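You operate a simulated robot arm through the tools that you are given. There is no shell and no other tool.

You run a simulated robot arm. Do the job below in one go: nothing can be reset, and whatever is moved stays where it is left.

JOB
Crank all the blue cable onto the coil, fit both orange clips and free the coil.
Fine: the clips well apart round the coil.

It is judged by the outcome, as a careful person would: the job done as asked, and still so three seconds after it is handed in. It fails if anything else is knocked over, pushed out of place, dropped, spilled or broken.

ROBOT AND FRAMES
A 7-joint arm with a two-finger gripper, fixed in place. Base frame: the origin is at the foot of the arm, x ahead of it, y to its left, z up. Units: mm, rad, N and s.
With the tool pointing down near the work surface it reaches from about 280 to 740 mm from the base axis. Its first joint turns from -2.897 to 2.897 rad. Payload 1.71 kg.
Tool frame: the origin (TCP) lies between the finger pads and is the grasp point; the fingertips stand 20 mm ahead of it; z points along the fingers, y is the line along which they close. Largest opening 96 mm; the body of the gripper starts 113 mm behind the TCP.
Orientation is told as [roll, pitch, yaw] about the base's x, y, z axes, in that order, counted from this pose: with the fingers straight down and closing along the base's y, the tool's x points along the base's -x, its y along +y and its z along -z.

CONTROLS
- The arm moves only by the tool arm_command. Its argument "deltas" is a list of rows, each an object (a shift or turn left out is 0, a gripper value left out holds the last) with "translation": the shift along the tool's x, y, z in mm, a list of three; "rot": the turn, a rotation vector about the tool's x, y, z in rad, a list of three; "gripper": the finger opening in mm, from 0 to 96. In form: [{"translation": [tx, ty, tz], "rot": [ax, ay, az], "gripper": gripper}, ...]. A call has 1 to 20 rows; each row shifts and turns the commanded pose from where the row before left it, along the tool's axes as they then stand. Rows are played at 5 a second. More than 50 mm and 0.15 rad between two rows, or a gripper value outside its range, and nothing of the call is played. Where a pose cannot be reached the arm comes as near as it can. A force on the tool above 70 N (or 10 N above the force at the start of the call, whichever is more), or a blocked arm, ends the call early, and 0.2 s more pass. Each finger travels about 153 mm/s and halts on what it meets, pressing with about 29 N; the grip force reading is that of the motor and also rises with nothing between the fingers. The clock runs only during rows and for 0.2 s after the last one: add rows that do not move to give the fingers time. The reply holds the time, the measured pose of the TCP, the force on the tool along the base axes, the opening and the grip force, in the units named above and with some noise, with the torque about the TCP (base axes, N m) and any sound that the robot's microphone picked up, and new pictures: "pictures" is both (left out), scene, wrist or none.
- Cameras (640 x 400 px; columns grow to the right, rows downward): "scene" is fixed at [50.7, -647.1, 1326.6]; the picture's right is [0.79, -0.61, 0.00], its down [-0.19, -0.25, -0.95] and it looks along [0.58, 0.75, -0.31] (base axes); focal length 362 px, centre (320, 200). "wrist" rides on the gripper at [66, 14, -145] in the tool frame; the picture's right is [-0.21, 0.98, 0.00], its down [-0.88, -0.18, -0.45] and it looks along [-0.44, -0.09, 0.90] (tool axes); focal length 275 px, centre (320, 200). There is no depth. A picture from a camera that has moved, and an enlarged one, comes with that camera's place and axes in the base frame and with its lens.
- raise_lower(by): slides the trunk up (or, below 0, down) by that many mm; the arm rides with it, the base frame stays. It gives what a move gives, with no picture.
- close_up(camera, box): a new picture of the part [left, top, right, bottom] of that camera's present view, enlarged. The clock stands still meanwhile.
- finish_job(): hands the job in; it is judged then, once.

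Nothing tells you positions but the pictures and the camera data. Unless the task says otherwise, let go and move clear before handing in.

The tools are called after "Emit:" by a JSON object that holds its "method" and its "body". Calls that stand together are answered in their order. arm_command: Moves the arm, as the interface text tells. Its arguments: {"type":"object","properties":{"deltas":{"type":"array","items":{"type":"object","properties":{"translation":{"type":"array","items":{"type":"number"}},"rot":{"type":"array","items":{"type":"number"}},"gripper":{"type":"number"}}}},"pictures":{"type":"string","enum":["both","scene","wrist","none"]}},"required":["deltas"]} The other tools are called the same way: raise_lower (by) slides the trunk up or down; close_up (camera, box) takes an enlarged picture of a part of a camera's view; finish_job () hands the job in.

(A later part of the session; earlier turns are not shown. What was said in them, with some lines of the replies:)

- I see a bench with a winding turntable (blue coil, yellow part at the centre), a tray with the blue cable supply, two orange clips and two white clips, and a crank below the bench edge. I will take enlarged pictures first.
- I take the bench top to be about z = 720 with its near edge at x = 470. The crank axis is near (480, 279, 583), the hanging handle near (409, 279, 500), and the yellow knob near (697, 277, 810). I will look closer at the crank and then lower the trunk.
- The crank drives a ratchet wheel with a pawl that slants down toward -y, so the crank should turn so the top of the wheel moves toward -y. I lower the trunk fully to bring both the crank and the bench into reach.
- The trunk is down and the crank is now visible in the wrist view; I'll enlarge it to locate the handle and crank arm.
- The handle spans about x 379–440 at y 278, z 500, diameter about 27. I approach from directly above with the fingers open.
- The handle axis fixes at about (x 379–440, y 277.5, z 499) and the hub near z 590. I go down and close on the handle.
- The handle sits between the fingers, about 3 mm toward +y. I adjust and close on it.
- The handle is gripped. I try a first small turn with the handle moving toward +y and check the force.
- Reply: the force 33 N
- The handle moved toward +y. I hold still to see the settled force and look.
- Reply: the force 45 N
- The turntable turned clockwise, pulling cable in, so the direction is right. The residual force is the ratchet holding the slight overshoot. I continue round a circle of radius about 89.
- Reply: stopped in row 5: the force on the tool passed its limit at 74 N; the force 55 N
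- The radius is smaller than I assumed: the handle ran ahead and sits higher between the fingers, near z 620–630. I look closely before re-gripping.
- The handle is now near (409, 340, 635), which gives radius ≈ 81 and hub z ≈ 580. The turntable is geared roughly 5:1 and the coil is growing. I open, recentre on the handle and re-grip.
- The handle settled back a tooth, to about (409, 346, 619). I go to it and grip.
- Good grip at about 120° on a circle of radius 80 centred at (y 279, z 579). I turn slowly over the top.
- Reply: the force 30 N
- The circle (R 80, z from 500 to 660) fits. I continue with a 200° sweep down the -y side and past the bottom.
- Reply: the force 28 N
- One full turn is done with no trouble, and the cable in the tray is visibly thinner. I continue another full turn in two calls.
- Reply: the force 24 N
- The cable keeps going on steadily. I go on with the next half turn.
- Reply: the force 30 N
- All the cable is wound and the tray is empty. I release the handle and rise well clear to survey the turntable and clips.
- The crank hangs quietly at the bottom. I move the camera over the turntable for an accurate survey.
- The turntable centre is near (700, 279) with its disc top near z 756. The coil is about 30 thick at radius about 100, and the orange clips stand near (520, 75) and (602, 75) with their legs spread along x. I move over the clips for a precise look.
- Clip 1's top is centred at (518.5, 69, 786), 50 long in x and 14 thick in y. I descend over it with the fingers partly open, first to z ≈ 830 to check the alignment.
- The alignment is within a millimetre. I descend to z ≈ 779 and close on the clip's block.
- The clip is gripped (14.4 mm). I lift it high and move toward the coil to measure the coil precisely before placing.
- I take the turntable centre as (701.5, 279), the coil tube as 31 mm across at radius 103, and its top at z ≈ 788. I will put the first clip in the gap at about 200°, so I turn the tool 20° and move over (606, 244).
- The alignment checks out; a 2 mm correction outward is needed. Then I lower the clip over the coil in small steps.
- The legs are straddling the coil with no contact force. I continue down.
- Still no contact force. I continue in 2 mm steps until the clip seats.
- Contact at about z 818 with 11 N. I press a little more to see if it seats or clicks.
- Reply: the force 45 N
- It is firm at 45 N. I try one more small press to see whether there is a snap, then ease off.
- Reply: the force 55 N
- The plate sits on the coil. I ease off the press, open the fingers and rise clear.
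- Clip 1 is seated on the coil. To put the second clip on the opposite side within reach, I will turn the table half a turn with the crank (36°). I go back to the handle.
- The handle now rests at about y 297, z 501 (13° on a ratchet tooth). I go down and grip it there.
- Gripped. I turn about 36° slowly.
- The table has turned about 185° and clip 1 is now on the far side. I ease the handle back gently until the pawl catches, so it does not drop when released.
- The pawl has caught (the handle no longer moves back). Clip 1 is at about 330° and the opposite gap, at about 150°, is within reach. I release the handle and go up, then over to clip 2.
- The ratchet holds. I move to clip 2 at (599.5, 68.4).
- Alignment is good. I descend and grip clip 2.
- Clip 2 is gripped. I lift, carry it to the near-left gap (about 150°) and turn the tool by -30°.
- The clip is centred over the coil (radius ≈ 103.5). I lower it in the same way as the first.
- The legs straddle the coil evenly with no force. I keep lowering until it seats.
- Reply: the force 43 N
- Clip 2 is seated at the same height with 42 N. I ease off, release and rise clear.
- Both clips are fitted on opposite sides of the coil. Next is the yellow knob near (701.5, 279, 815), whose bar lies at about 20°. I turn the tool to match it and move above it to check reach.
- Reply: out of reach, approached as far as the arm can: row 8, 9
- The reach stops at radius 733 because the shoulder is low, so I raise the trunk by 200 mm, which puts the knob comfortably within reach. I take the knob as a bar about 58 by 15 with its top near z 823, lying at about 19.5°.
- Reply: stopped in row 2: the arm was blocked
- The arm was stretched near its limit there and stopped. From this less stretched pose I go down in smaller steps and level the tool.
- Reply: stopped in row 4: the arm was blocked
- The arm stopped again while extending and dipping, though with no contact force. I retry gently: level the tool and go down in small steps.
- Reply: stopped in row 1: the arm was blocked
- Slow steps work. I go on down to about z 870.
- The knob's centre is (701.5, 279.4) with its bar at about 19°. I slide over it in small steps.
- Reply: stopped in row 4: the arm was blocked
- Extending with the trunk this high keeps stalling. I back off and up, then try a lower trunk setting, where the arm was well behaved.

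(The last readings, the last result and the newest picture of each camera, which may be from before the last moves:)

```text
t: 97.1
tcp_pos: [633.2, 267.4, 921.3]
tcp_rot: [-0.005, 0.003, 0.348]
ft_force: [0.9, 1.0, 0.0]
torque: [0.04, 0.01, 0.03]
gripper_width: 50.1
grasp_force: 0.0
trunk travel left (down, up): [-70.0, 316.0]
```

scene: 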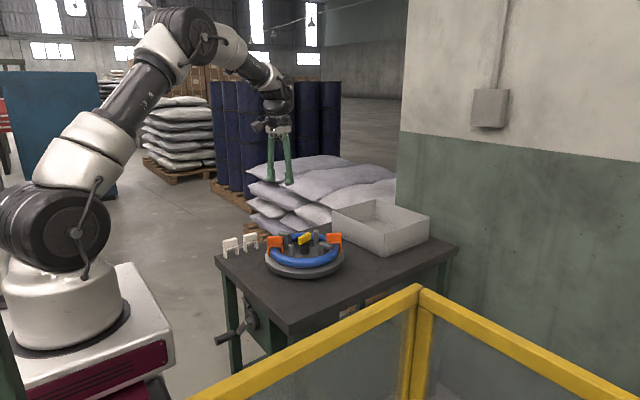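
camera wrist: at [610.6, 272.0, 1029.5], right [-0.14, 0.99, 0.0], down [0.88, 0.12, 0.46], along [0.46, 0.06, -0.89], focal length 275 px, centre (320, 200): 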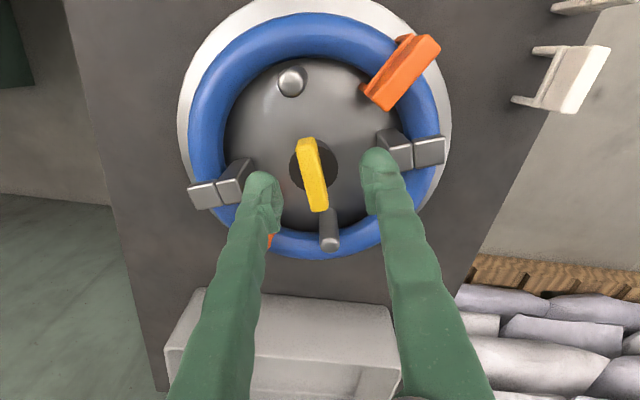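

Good. I descend to about z 870 here, clear of everything, then extend outward in small steps.

Emit:
{"method": "arm_command", "body": {"deltas": [{"translation": [0, 0, 15]}, {"translation": [0, 0, 18]}, {"translation": [0, 0, 18]}, {"translation": [-8, -1, 0]}, {"translation": [-8, -1, 0]}, {"translation": [-8, -1, 0]}, {"translation": [-8, -1, 0]}, {"translation": [-8, -1, 0]}, {"translation": [0, 0, 0]}, {"translation": [0, 0, 0]}], "pictures": "both"}}

```text
t: 99.3
tcp_pos: [673.4, 274.3, 870.0]
tcp_rot: [-0.005, 0.004, 0.347]
ft_force: [0.8, 0.3, 0.0]
torque: [0.0, 0.02, -0.04]
gripper_width: 50.0
grasp_force: 0.0
trunk travel left (down, up): [-70.0, 316.0]
camera wrist: at [606.9, 265.1, 1015.7], right [-0.14, 0.99, -0.01], down [0.89, 0.13, 0.44], along [0.44, 0.06, -0.9], focal length 275 px, centre (320, 200)
```

scene: 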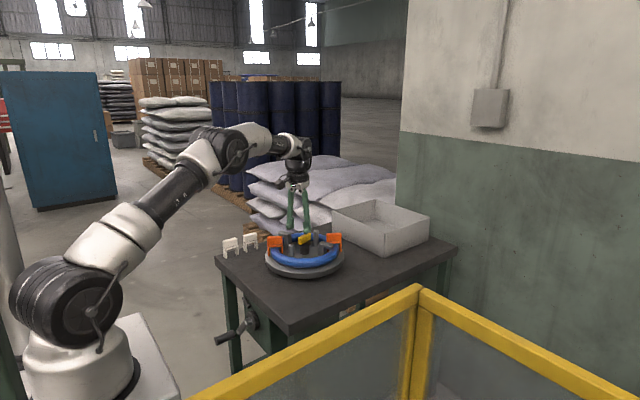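
wrist: 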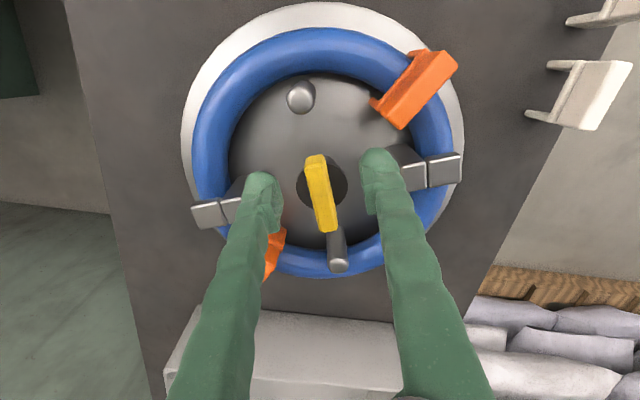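

Emit:
{"method": "arm_command", "body": {"deltas": [{"translation": [-4, -0.6, 0]}, {"translation": [-4, -0.6, 0]}, {"translation": [-4, -0.6, 0]}, {"translation": [-4, -0.6, 0]}, {"translation": [-4, -0.6, 0]}, {"translation": [-4, -0.6, 0]}, {"translation": [-4.2, -0.6, 0]}, {"translation": [0, 0, 0]}, {"translation": [0, 0, 0]}], "pictures": "both"}}

Emit:
{"method": "close_up", "body": {"camera": "wrist", "box": [220, 110, 420, 235]}}

```text
t: 101.3
tcp_pos: [707.4, 283.9, 871.6]
tcp_rot: [-0.006, 0.005, 0.348]
ft_force: [-0.3, -0.6, -0.3]
torque: [0.0, -0.03, -0.01]
gripper_width: 50.2
grasp_force: 0.1
trunk travel left (down, up): [-70.0, 316.0]
camera wrist: at [640.9, 273.6, 1016.8], right [-0.14, 0.99, -0.01], down [0.89, 0.13, 0.44], along [0.44, 0.06, -0.9], focal length 275 px, centre (320, 200)
```

scene: 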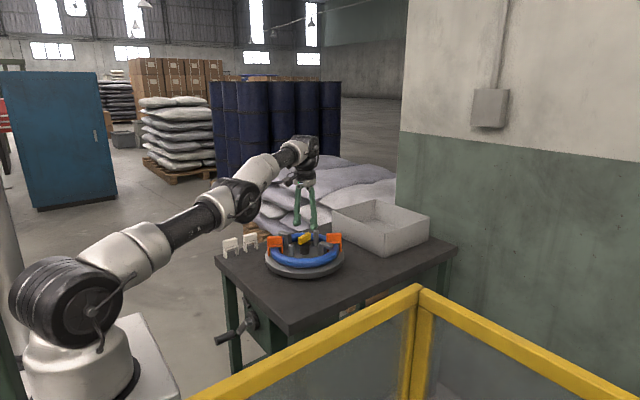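
wrist: 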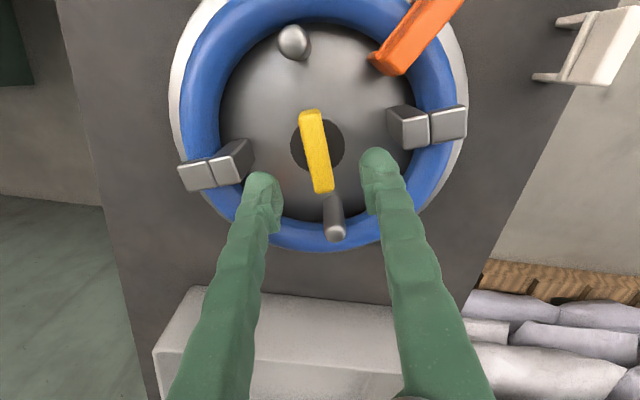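

```text
3.20 times, centred on (320, 172) of wrist
camera zoom: at [640.9, 273.6, 1016.8], right [-0.14, 0.99, -0.01], down [0.89, 0.13, 0.44], along [0.44, 0.06, -0.9], focal length 881 px, centre (320, 288)
```

zoom: 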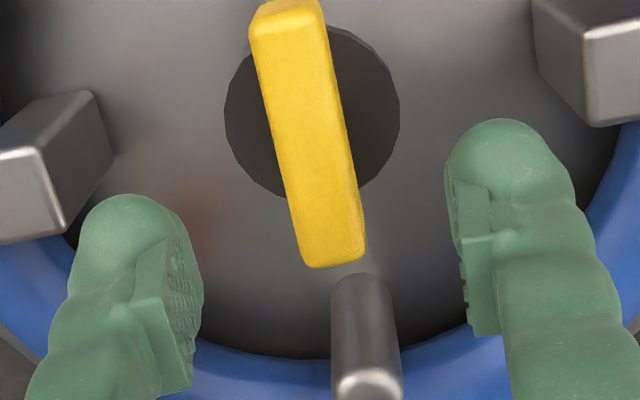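

The arm is now extended and past the centre by about 6 mm. I correct back and descend slowly over the knob.

Emit:
{"method": "arm_command", "body": {"deltas": [{"translation": [2, -0.3, 2]}, {"translation": [2, -0.3, 3]}, {"translation": [2, -0.2, 4]}, {"translation": [0, 0, 5]}, {"translation": [0, 0, 5]}, {"translation": [0, 0, 5]}, {"translation": [0, 0, 0]}, {"translation": [0, 0, 0]}], "pictures": "wrist"}}

Emit:
{"method": "close_up", "body": {"camera": "wrist", "box": [220, 110, 420, 235]}}

```text
t: 103.1
tcp_pos: [699.2, 277.8, 846.0]
tcp_rot: [-0.003, 0.005, 0.347]
ft_force: [0.2, -0.1, 0.8]
torque: [0.04, -0.01, -0.02]
gripper_width: 50.0
grasp_force: 0.1
trunk travel left (down, up): [-70.0, 316.0]
camera wrist: at [632.2, 269.1, 991.8], right [-0.14, 0.99, -0.01], down [0.89, 0.13, 0.44], along [0.44, 0.06, -0.9], focal length 275 px, centre (320, 200)
```

wrist: 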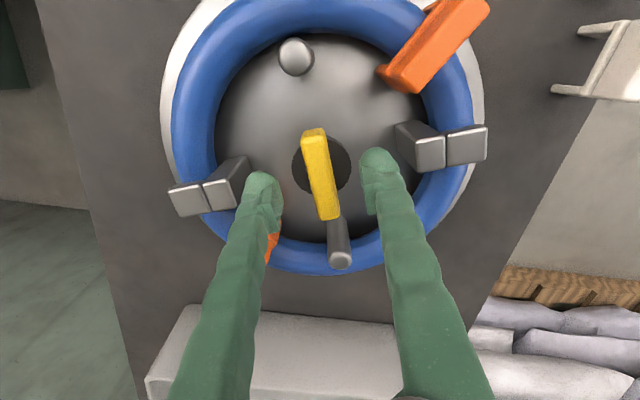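

```text
3.20 times, centred on (320, 172) of wrist
camera zoom: at [632.2, 269.1, 991.8], right [-0.14, 0.99, -0.01], down [0.89, 0.13, 0.44], along [0.44, 0.06, -0.9], focal length 881 px, centre (320, 288)
```

zoom: 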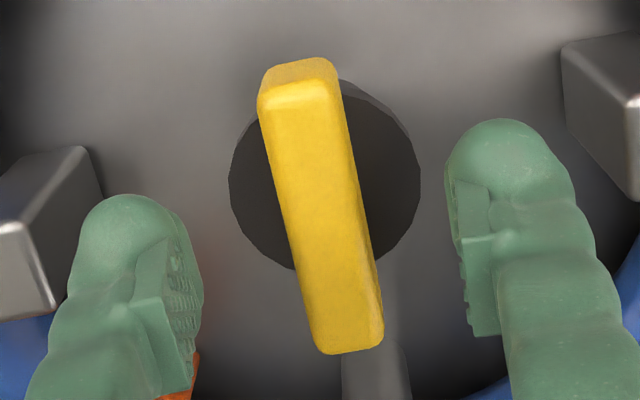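

Centred within 3 mm. I correct and go down to z ≈ 819, watching the force.

Emit:
{"method": "arm_command", "body": {"deltas": [{"translation": [-1.6, 0.3, 3]}, {"translation": [-1.6, 0.3, 3]}, {"translation": [0, 0, 4]}, {"translation": [0, 0, 4]}, {"translation": [0, 0, 4]}, {"translation": [0, 0, 4]}, {"translation": [0, 0, 3]}, {"translation": [0, 0, 2]}, {"translation": [0, 0, 0]}, {"translation": [0, 0, 0]}], "pictures": "wrist"}}

Emit:
{"method": "close_up", "body": {"camera": "wrist", "box": [220, 110, 420, 235]}}

Emit:
{"method": "close_up", "body": {"camera": "scene", "box": [270, 210, 340, 260]}}

```text
t: 105.3
tcp_pos: [702.7, 281.1, 818.5]
tcp_rot: [-0.005, 0.005, 0.347]
ft_force: [-0.3, 0.9, 0.6]
torque: [0.02, -0.01, 0.02]
gripper_width: 50.1
grasp_force: 0.0
trunk travel left (down, up): [-70.0, 316.0]
camera wrist: at [635.9, 271.3, 964.4], right [-0.14, 0.99, -0.01], down [0.89, 0.13, 0.44], along [0.44, 0.06, -0.9], focal length 275 px, centre (320, 200)
```

wrist: 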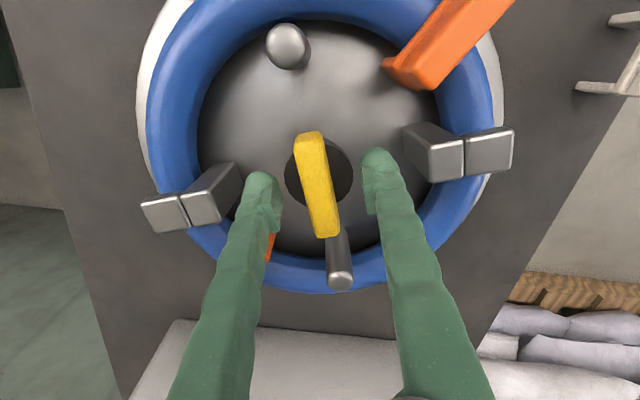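

```text
3.20 times, centred on (320, 172) of wrist
camera zoom: at [635.9, 271.3, 964.4], right [-0.14, 0.99, -0.01], down [0.89, 0.13, 0.44], along [0.44, 0.06, -0.9], focal length 881 px, centre (320, 288)
```

zoom: 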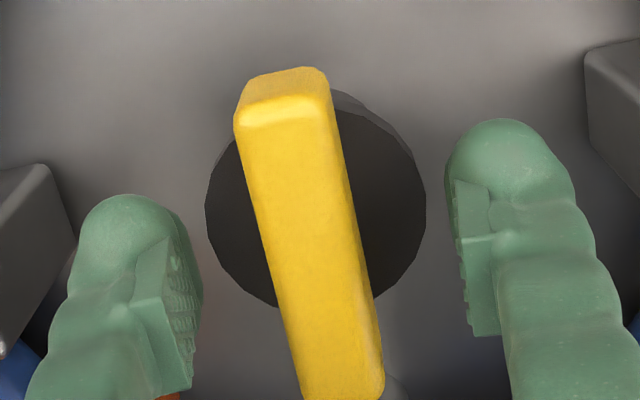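

```text
8.00 times, centred on (305, 235) of scene
camera zoom: at [50.7, -647.1, 1326.6], right [0.79, -0.61, 0.0], down [-0.19, -0.25, -0.95], along [0.58, 0.75, -0.31], focal length 2894 px, centre (440, -80)
```

zoom: 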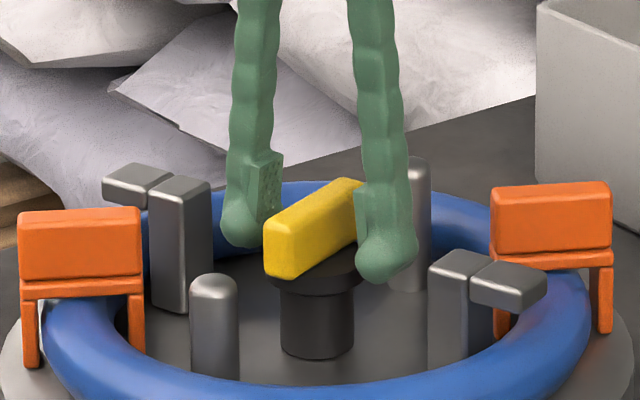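

The fingers straddle the bar just above its flange. I close on it.

Emit:
{"method": "arm_command", "body": {"deltas": [{"translation": [0, -1.3, 0]}, {"gripper": 30}, {"gripper": 20}, {"gripper": 10}, {"translation": [0, 0, 0]}, {"translation": [0, 0, 0]}], "pictures": "wrist"}}

Emit:
{"method": "close_up", "body": {"camera": "scene", "box": [270, 210, 340, 260]}}

```text
t: 106.7
tcp_pos: [702.0, 280.6, 823.0]
tcp_rot: [-0.006, -0.002, 0.347]
ft_force: [4.2, 9.6, 29.7]
torque: [0.17, 0.16, -0.04]
gripper_width: 15.3
grasp_force: 34.9
trunk travel left (down, up): [-70.0, 316.0]
camera wrist: at [634.8, 270.4, 967.2], right [-0.14, 0.99, 0.0], down [0.89, 0.13, 0.45], along [0.44, 0.06, -0.89], focal length 275 px, centre (320, 200)
```

wrist: 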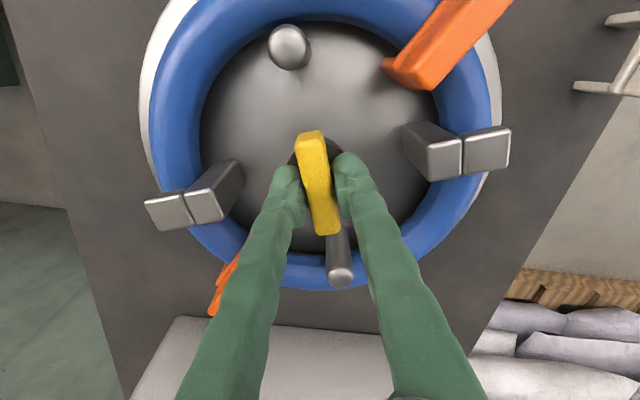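

```text
8.00 times, centred on (305, 235) of scene
camera zoom: at [50.7, -647.1, 1326.6], right [0.79, -0.61, 0.0], down [-0.19, -0.25, -0.95], along [0.58, 0.75, -0.31], focal length 2894 px, centre (440, -80)
```

zoom: 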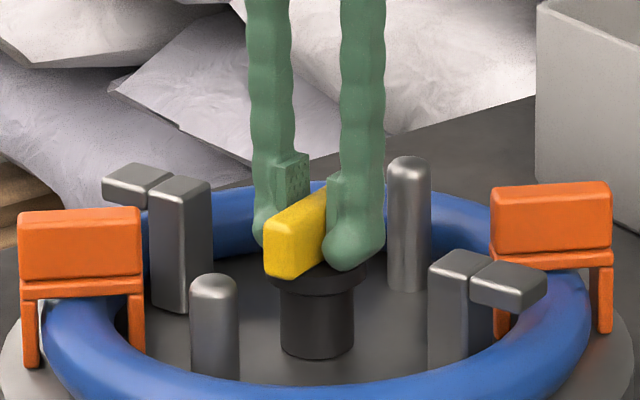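

Gripped (15.3 mm), with the tips resting on the flange. I relieve the downward press a little first.

Emit:
{"method": "arm_command", "body": {"deltas": [{"translation": [0, 0, -3]}, {"translation": [0, 0, -2]}, {"translation": [0, 0, 0]}], "pictures": "none"}}

```text
t: 107.5
tcp_pos: [702.4, 280.1, 821.8]
tcp_rot: [-0.004, 0.005, 0.348]
ft_force: [12.5, 15.1, 3.1]
torque: [0.61, -0.89, -0.02]
gripper_width: 15.1
grasp_force: 34.7
trunk travel left (down, up): [-70.0, 316.0]
```

I trim the lateral offset and then try a small clockwise turn (seen from above), watching the torque.

Emit:
{"method": "arm_command", "body": {"deltas": [{"translation": [-1.2, 0.8, 0]}, {"rot": [0, 0, 0.04]}, {"rot": [0, 0, 0.06]}, {"rot": [0, 0, 0.06]}, {"translation": [0, 0, 0]}], "pictures": "wrist"}}

Emit:
{"method": "close_up", "body": {"camera": "scene", "box": [255, 200, 345, 275]}}

```text
t: 108.7
tcp_pos: [702.2, 280.4, 821.5]
tcp_rot: [-0.009, 0.012, 0.185]
ft_force: [-12.9, -1.7, -12.0]
torque: [-0.02, 0.6, 0.02]
gripper_width: 15.1
grasp_force: 35.1
trunk travel left (down, up): [-70.0, 316.0]
camera wrist: at [636.1, 281.9, 968.0], right [0.02, 1.0, -0.01], down [0.9, -0.01, 0.44], along [0.44, -0.02, -0.9], focal length 275 px, centre (320, 200)
```

wrist: 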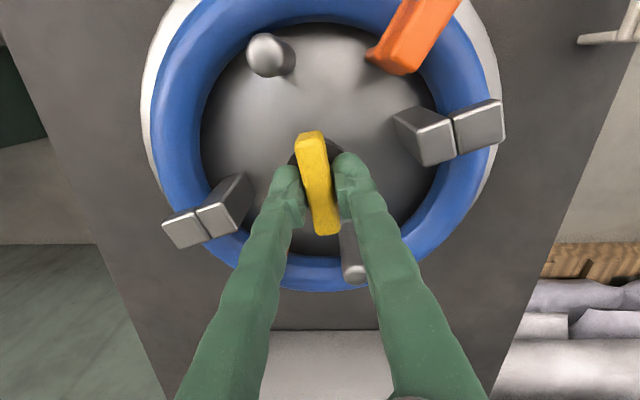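

```text
5.33 times, centred on (300, 238) of scene
camera zoom: at [50.7, -647.1, 1326.6], right [0.79, -0.61, 0.0], down [-0.19, -0.25, -0.95], along [0.58, 0.75, -0.31], focal length 1929 px, centre (427, 0)
```

zoom: 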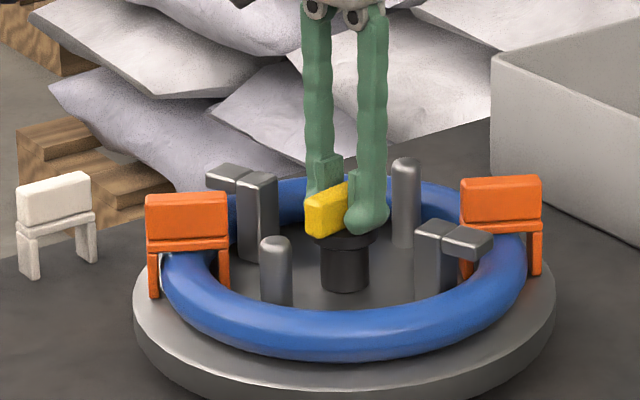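

The knob turns clockwise freely and the hooks are drawing inward. I continue turning.

Emit:
{"method": "arm_command", "body": {"deltas": [{"translation": [0.6, 0, 1]}, {"rot": [0, 0, 0.08]}, {"rot": [0, 0, 0.08]}, {"rot": [0, 0, 0.08]}, {"rot": [0, 0, 0.08]}, {"rot": [0, 0, 0.08]}, {"rot": [0, 0, 0.08]}, {"translation": [0, 0, 0]}], "pictures": "wrist"}}

Emit:
{"method": "close_up", "body": {"camera": "scene", "box": [255, 200, 345, 275]}}

```text
t: 110.5
tcp_pos: [703.6, 278.1, 822.1]
tcp_rot: [-0.01, 0.004, -0.295]
ft_force: [-19.0, -14.4, -17.7]
torque: [-0.18, 0.19, 0.08]
gripper_width: 15.3
grasp_force: 34.9
trunk travel left (down, up): [-70.0, 316.0]
camera wrist: at [644.0, 311.4, 967.7], right [0.48, 0.88, -0.01], down [0.79, -0.43, 0.44], along [0.38, -0.22, -0.9], focal length 275 px, centre (320, 200)
```

wrist: 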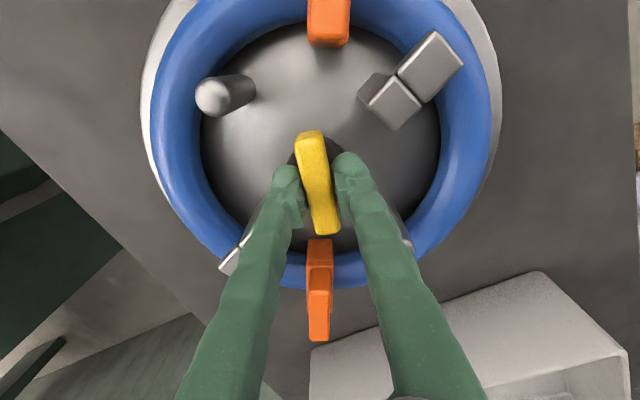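

```text
5.33 times, centred on (300, 238) of scene
camera zoom: at [50.7, -647.1, 1326.6], right [0.79, -0.61, 0.0], down [-0.19, -0.25, -0.95], along [0.58, 0.75, -0.31], focal length 1929 px, centre (427, 0)
```

zoom: 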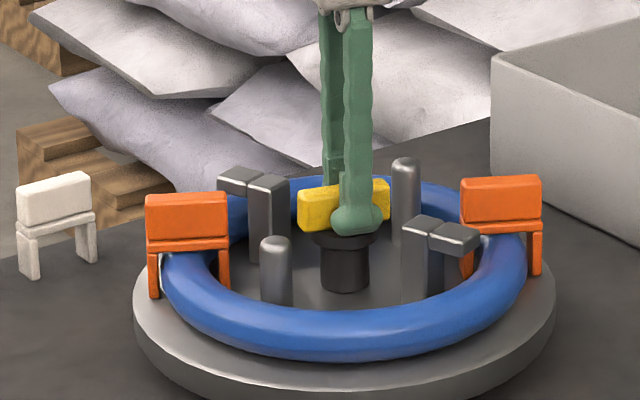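

The hooks retract in step with the knob. I continue clockwise, trimming the side load.

Emit:
{"method": "arm_command", "body": {"deltas": [{"translation": [1, -1.2, 1.5]}, {"rot": [0, 0, 0.08]}, {"rot": [0, 0, 0.08]}, {"rot": [0, 0, 0.08]}, {"rot": [0, 0, 0.08]}, {"rot": [0, 0, 0.08]}, {"rot": [0, 0, 0.08]}, {"translation": [0, 0, 0]}], "pictures": "wrist"}}

Emit:
{"method": "close_up", "body": {"camera": "scene", "box": [255, 200, 345, 275]}}

```text
t: 112.3
tcp_pos: [701.7, 278.7, 823.1]
tcp_rot: [-0.005, -0.004, -0.775]
ft_force: [-7.9, -18.7, -0.8]
torque: [0.06, 0.39, 0.06]
gripper_width: 14.9
grasp_force: 35.1
trunk travel left (down, up): [-70.0, 316.0]
camera wrist: at [664.4, 333.5, 967.6], right [0.83, 0.56, -0.01], down [0.5, -0.74, 0.45], along [0.25, -0.38, -0.89], focal length 275 px, centre (320, 200)
```

wrist: 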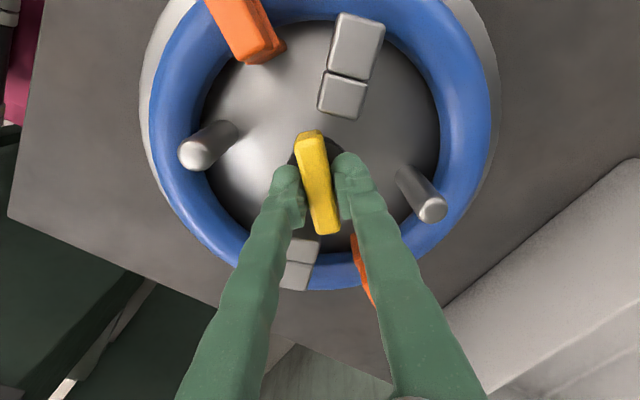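

```text
5.33 times, centred on (300, 238) of scene
camera zoom: at [50.7, -647.1, 1326.6], right [0.79, -0.61, 0.0], down [-0.19, -0.25, -0.95], along [0.58, 0.75, -0.31], focal length 1929 px, centre (427, 0)
```

zoom: 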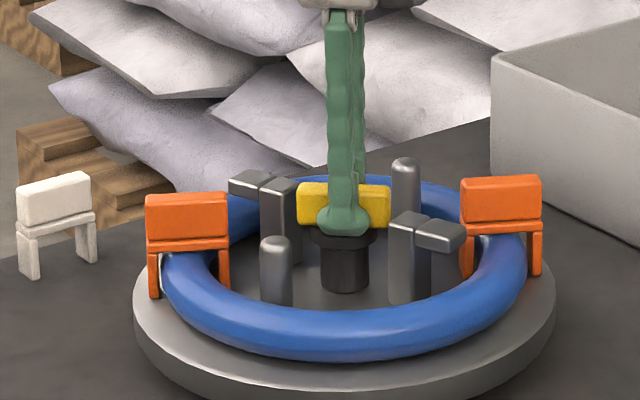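

Emit:
{"method": "arm_command", "body": {"deltas": [{"translation": [-0.4, -1.2, 0.5]}, {"rot": [0, 0, 0.08]}, {"rot": [0, 0, 0.08]}, {"rot": [0, 0, 0.08]}, {"rot": [0, 0, 0.08]}, {"rot": [0, 0, 0.08]}, {"rot": [0, 0, 0.06]}, {"translation": [0, 0, 0]}], "pictures": "wrist"}}

Emit:
{"method": "close_up", "body": {"camera": "scene", "box": [255, 200, 345, 275]}}

```text
t: 114.1
tcp_pos: [700.6, 278.5, 822.9]
tcp_rot: [-0.002, -0.007, -1.234]
ft_force: [8.3, -9.3, 13.3]
torque: [0.01, -0.08, 0.05]
gripper_width: 15.3
grasp_force: 34.9
trunk travel left (down, up): [-70.0, 316.0]
camera wrist: at [691.5, 343.4, 967.5], right [0.99, 0.13, 0.0], down [0.12, -0.89, 0.45], along [0.06, -0.45, -0.89], focal length 275 px, centre (320, 200)
```

wrist: 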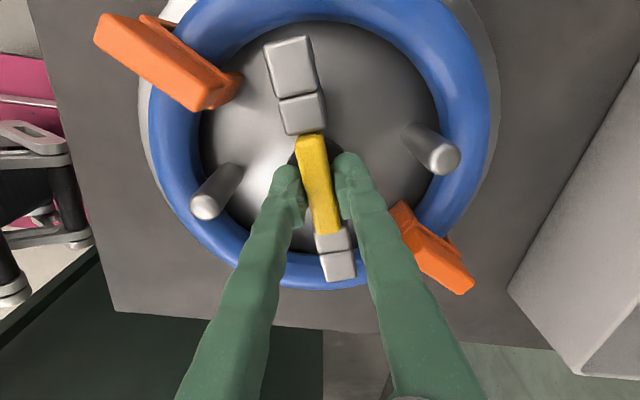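

```text
5.33 times, centred on (300, 238) of scene
camera zoom: at [50.7, -647.1, 1326.6], right [0.79, -0.61, 0.0], down [-0.19, -0.25, -0.95], along [0.58, 0.75, -0.31], focal length 1929 px, centre (427, 0)
```

zoom: 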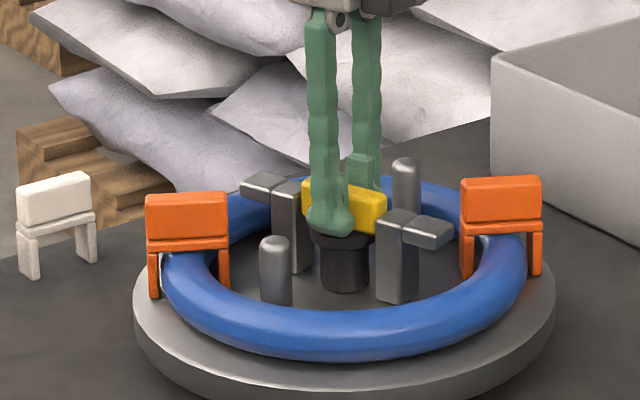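

The knob has turned 90° and the hook tips now sit at radius ≈ 78–80, inside the coil's inner radius of about 88. I try slightly further to see whether it has reached its stop.

Emit:
{"method": "arm_command", "body": {"deltas": [{"translation": [0, -0.5, -0.5]}, {"rot": [0, 0, 0.05]}, {"rot": [0, 0, 0.05]}, {"rot": [0, 0, 0.05]}, {"translation": [0, 0, 0]}], "pictures": "wrist"}}

Emit:
{"method": "close_up", "body": {"camera": "scene", "box": [255, 200, 345, 275]}}

```text
t: 115.3
tcp_pos: [700.2, 277.8, 822.8]
tcp_rot: [-0.002, -0.005, -1.382]
ft_force: [17.6, -0.7, 13.7]
torque: [-0.08, -0.32, 0.63]
gripper_width: 16.1
grasp_force: 34.4
trunk travel left (down, up): [-70.0, 316.0]
camera wrist: at [701.2, 344.8, 967.4], right [1.0, -0.02, 0.0], down [-0.02, -0.89, 0.45], along [-0.01, -0.45, -0.89], focal length 275 px, centre (320, 200)
```

wrist: 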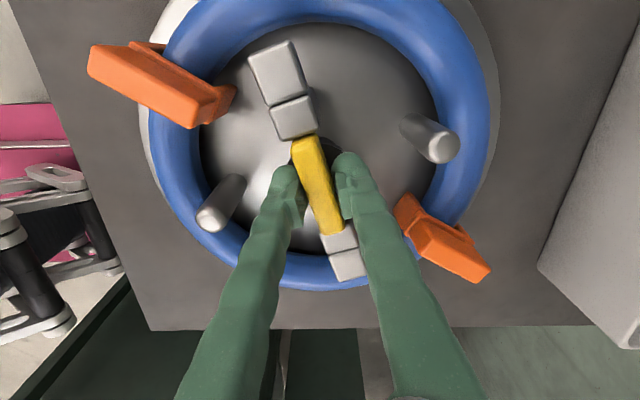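

```text
5.33 times, centred on (300, 238) of scene
camera zoom: at [50.7, -647.1, 1326.6], right [0.79, -0.61, 0.0], down [-0.19, -0.25, -0.95], along [0.58, 0.75, -0.31], focal length 1929 px, centre (427, 0)
```

zoom: 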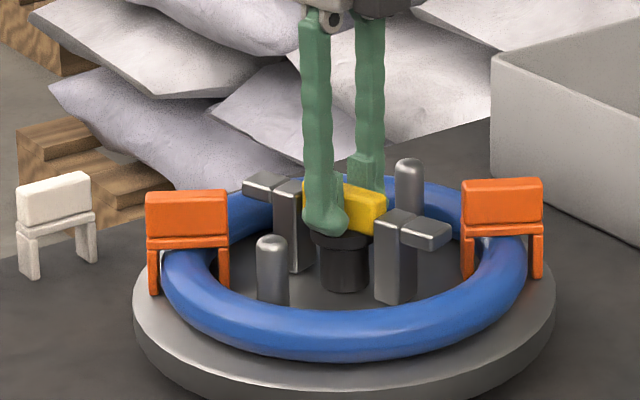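

The knob is at its stop, with torque rising at 90°. I back off the twist, open the fingers and rise slowly.

Emit:
{"method": "arm_command", "body": {"deltas": [{"rot": [0, 0, -0.06]}, {"rot": [0, 0, -0.06]}, {"translation": [0, 0, 0]}, {"gripper": 24}, {"gripper": 38}, {"translation": [0, 0, 0]}, {"translation": [0, 0, -3]}, {"translation": [0, 0, -5]}, {"translation": [0, 0, -6]}, {"translation": [0, 0, -6]}, {"translation": [0, 0, -6]}, {"translation": [0, 0, -6]}, {"translation": [0, 0, 0]}], "pictures": "both"}}

Emit:
{"method": "close_up", "body": {"camera": "scene", "box": [255, 200, 345, 275]}}

```text
t: 118.1
tcp_pos: [701.9, 280.0, 854.7]
tcp_rot: [-0.006, -0.005, -1.26]
ft_force: [0.5, 0.1, 0.6]
torque: [0.02, -0.02, -0.02]
gripper_width: 37.9
grasp_force: 0.3
trunk travel left (down, up): [-70.0, 316.0]
camera wrist: at [694.9, 345.8, 999.6], right [0.99, 0.1, 0.0], down [0.09, -0.89, 0.45], along [0.04, -0.45, -0.89], focal length 275 px, centre (320, 200)
```

scene: 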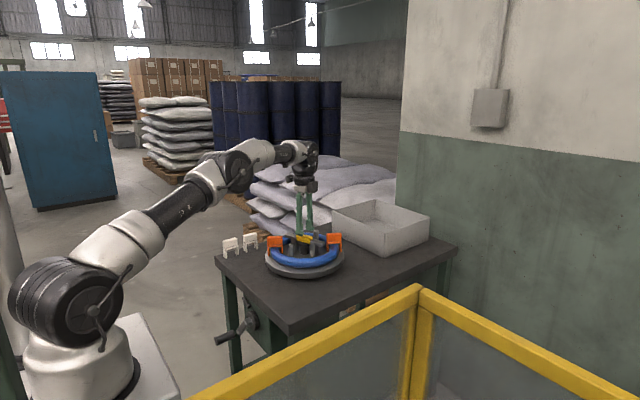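
wrist: 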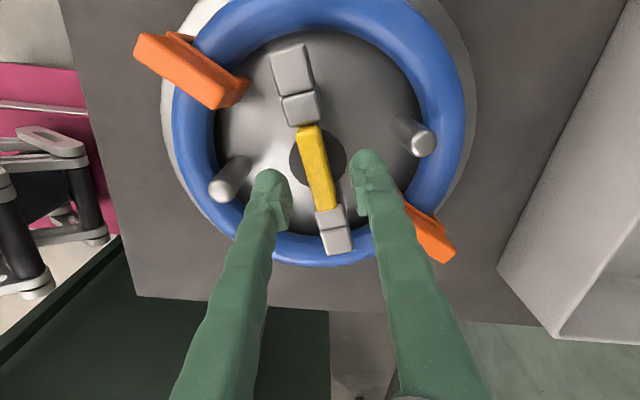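

```text
5.33 times, centred on (300, 238) of scene
camera zoom: at [50.7, -647.1, 1326.6], right [0.79, -0.61, 0.0], down [-0.19, -0.25, -0.95], along [0.58, 0.75, -0.31], focal length 1929 px, centre (427, 0)
```

zoom: 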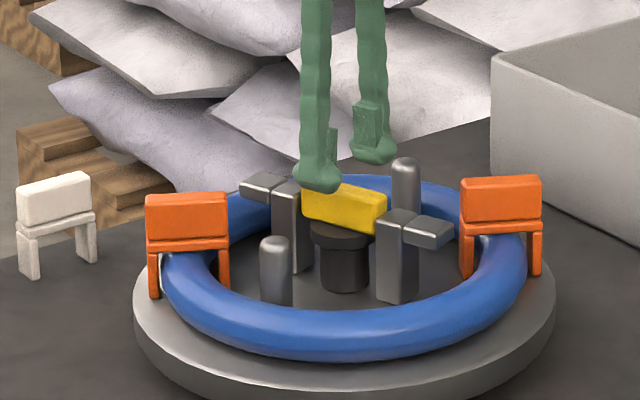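

The coil is free: both hooks are clear of it by about 10 mm, and both clips sit on it. I back the arm away slowly and lift it clear.

Emit:
{"method": "arm_command", "body": {"deltas": [{"translation": [0.9, -2.9, -4]}, {"translation": [1.5, -4.8, -5]}, {"translation": [1.8, -5.7, -6]}, {"translation": [2.4, -7.6, -6]}, {"translation": [3, -9.5, -6]}, {"translation": [4.6, -14.3, -8]}, {"translation": [4.6, -14.3, -8]}, {"translation": [4.6, -14.3, -8]}, {"translation": [6, -19, -10]}, {"translation": [6, -19, -10]}, {"translation": [6, -19, -10]}, {"translation": [6, -19, -10]}, {"translation": [6, -19, -10]}, {"translation": [6, -19, -10]}, {"translation": [6, -19, -10]}, {"translation": [0, 0, 0]}], "pictures": "both"}}

Emit:
{"method": "close_up", "body": {"camera": "scene", "box": [210, 200, 350, 300]}}

Emit:
{"method": "close_up", "body": {"camera": "scene", "box": [255, 215, 345, 280]}}

```text
t: 121.5
tcp_pos: [479.9, 276.9, 974.2]
tcp_rot: [-0.004, -0.005, -1.258]
ft_force: [-0.3, 0.1, 0.2]
torque: [0.0, -0.05, -0.01]
gripper_width: 38.1
grasp_force: 0.1
trunk travel left (down, up): [-70.0, 316.0]
camera wrist: at [471.4, 342.3, 1118.9], right [0.99, 0.1, 0.0], down [0.09, -0.89, 0.45], along [0.04, -0.45, -0.89], focal length 275 px, centre (320, 200)
```

scene: 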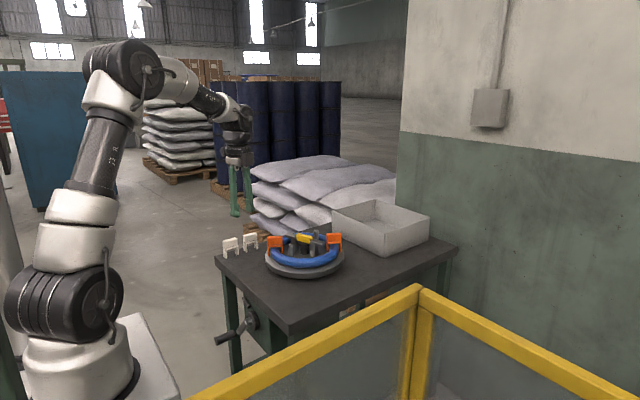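
wrist: 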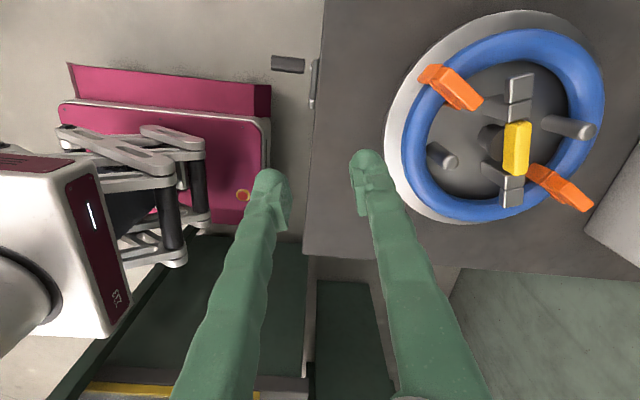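

```text
4.00 times, centred on (280, 250) of scene
camera zoom: at [50.7, -647.1, 1326.6], right [0.79, -0.61, 0.0], down [-0.19, -0.25, -0.95], along [0.58, 0.75, -0.31], focal length 1447 px, centre (480, 0)
```

zoom: 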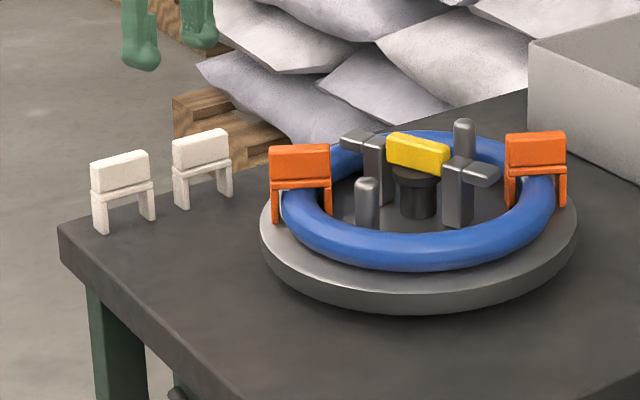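

```text
6.15 times, centred on (300, 248) of scene
camera zoom: at [50.7, -647.1, 1326.6], right [0.79, -0.61, 0.0], down [-0.19, -0.25, -0.95], along [0.58, 0.75, -0.31], focal length 2226 px, centre (443, -92)
```

zoom: 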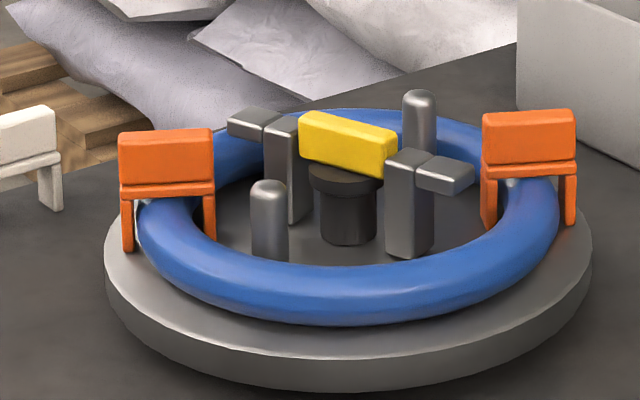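

Everything looks right: white clips untouched, both orange clips seated on opposite sides, hooks drawn in. I check the tray once more.

Emit:
{"method": "close_up", "body": {"camera": "scene", "box": [320, 190, 440, 265]}}

Emit:
{"method": "close_up", "body": {"camera": "wrist", "box": [370, 0, 640, 240]}}

```text
5.33 times, centred on (380, 228) of scene
camera zoom: at [50.7, -647.1, 1326.6], right [0.79, -0.61, 0.0], down [-0.19, -0.25, -0.95], along [0.58, 0.75, -0.31], focal length 1929 px, centre (0, 53)
```

zoom: 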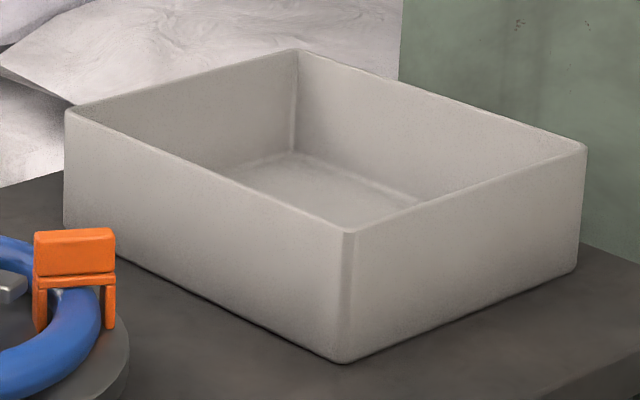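

```text
1.67 times, centred on (505, 120) of wrist
camera zoom: at [471.4, 342.3, 1118.9], right [0.99, 0.1, 0.0], down [0.09, -0.89, 0.45], along [0.04, -0.45, -0.89], focal length 459 px, centre (12, 333)
```

zoom: 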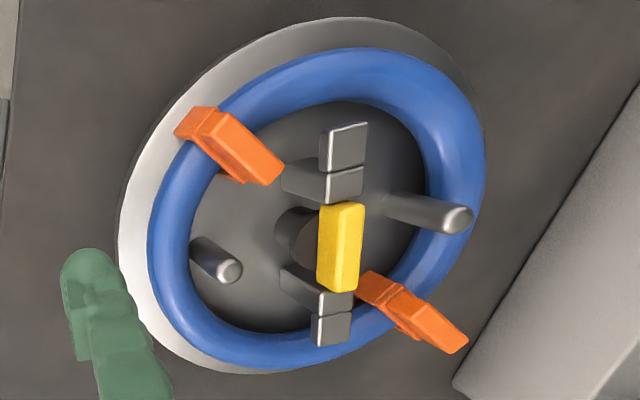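

The tray is empty, the coil is fully wound with a clip on each side, the hooks are retracted off it, and the arm is clear. I hand the job in.

Emit:
{"method": "finish_job", "body": {}}

```text
The job is handed in.
```

The job is done and handed in, but I haven't had a verdict back.

- **Cable:** all the blue cable is on the coil, and the tray is empty.
- **Clips:** both orange clips are pressed over the coil, about 180° apart. I pushed each one down until it stopped, at more than 40 N. I heard no click, so I can't say whether they are meant to snap.
- **Coil:** the yellow knob is turned 90° clockwise to its stop. By my estimate from the pictures, the hook tips are now about 10 mm inside the coil's inner edge. I left the coil resting on the turntable and didn't lift it off.
- **Everything else:** the white clips and the tray are where they were, and the arm is clear of the bench. The crank handle is parked partway up on the ratchet instead of hanging straight down.

The handle slipped in the gripper once early in the cranking and fell back a tooth. I re-gripped it and saw no sign of damage.
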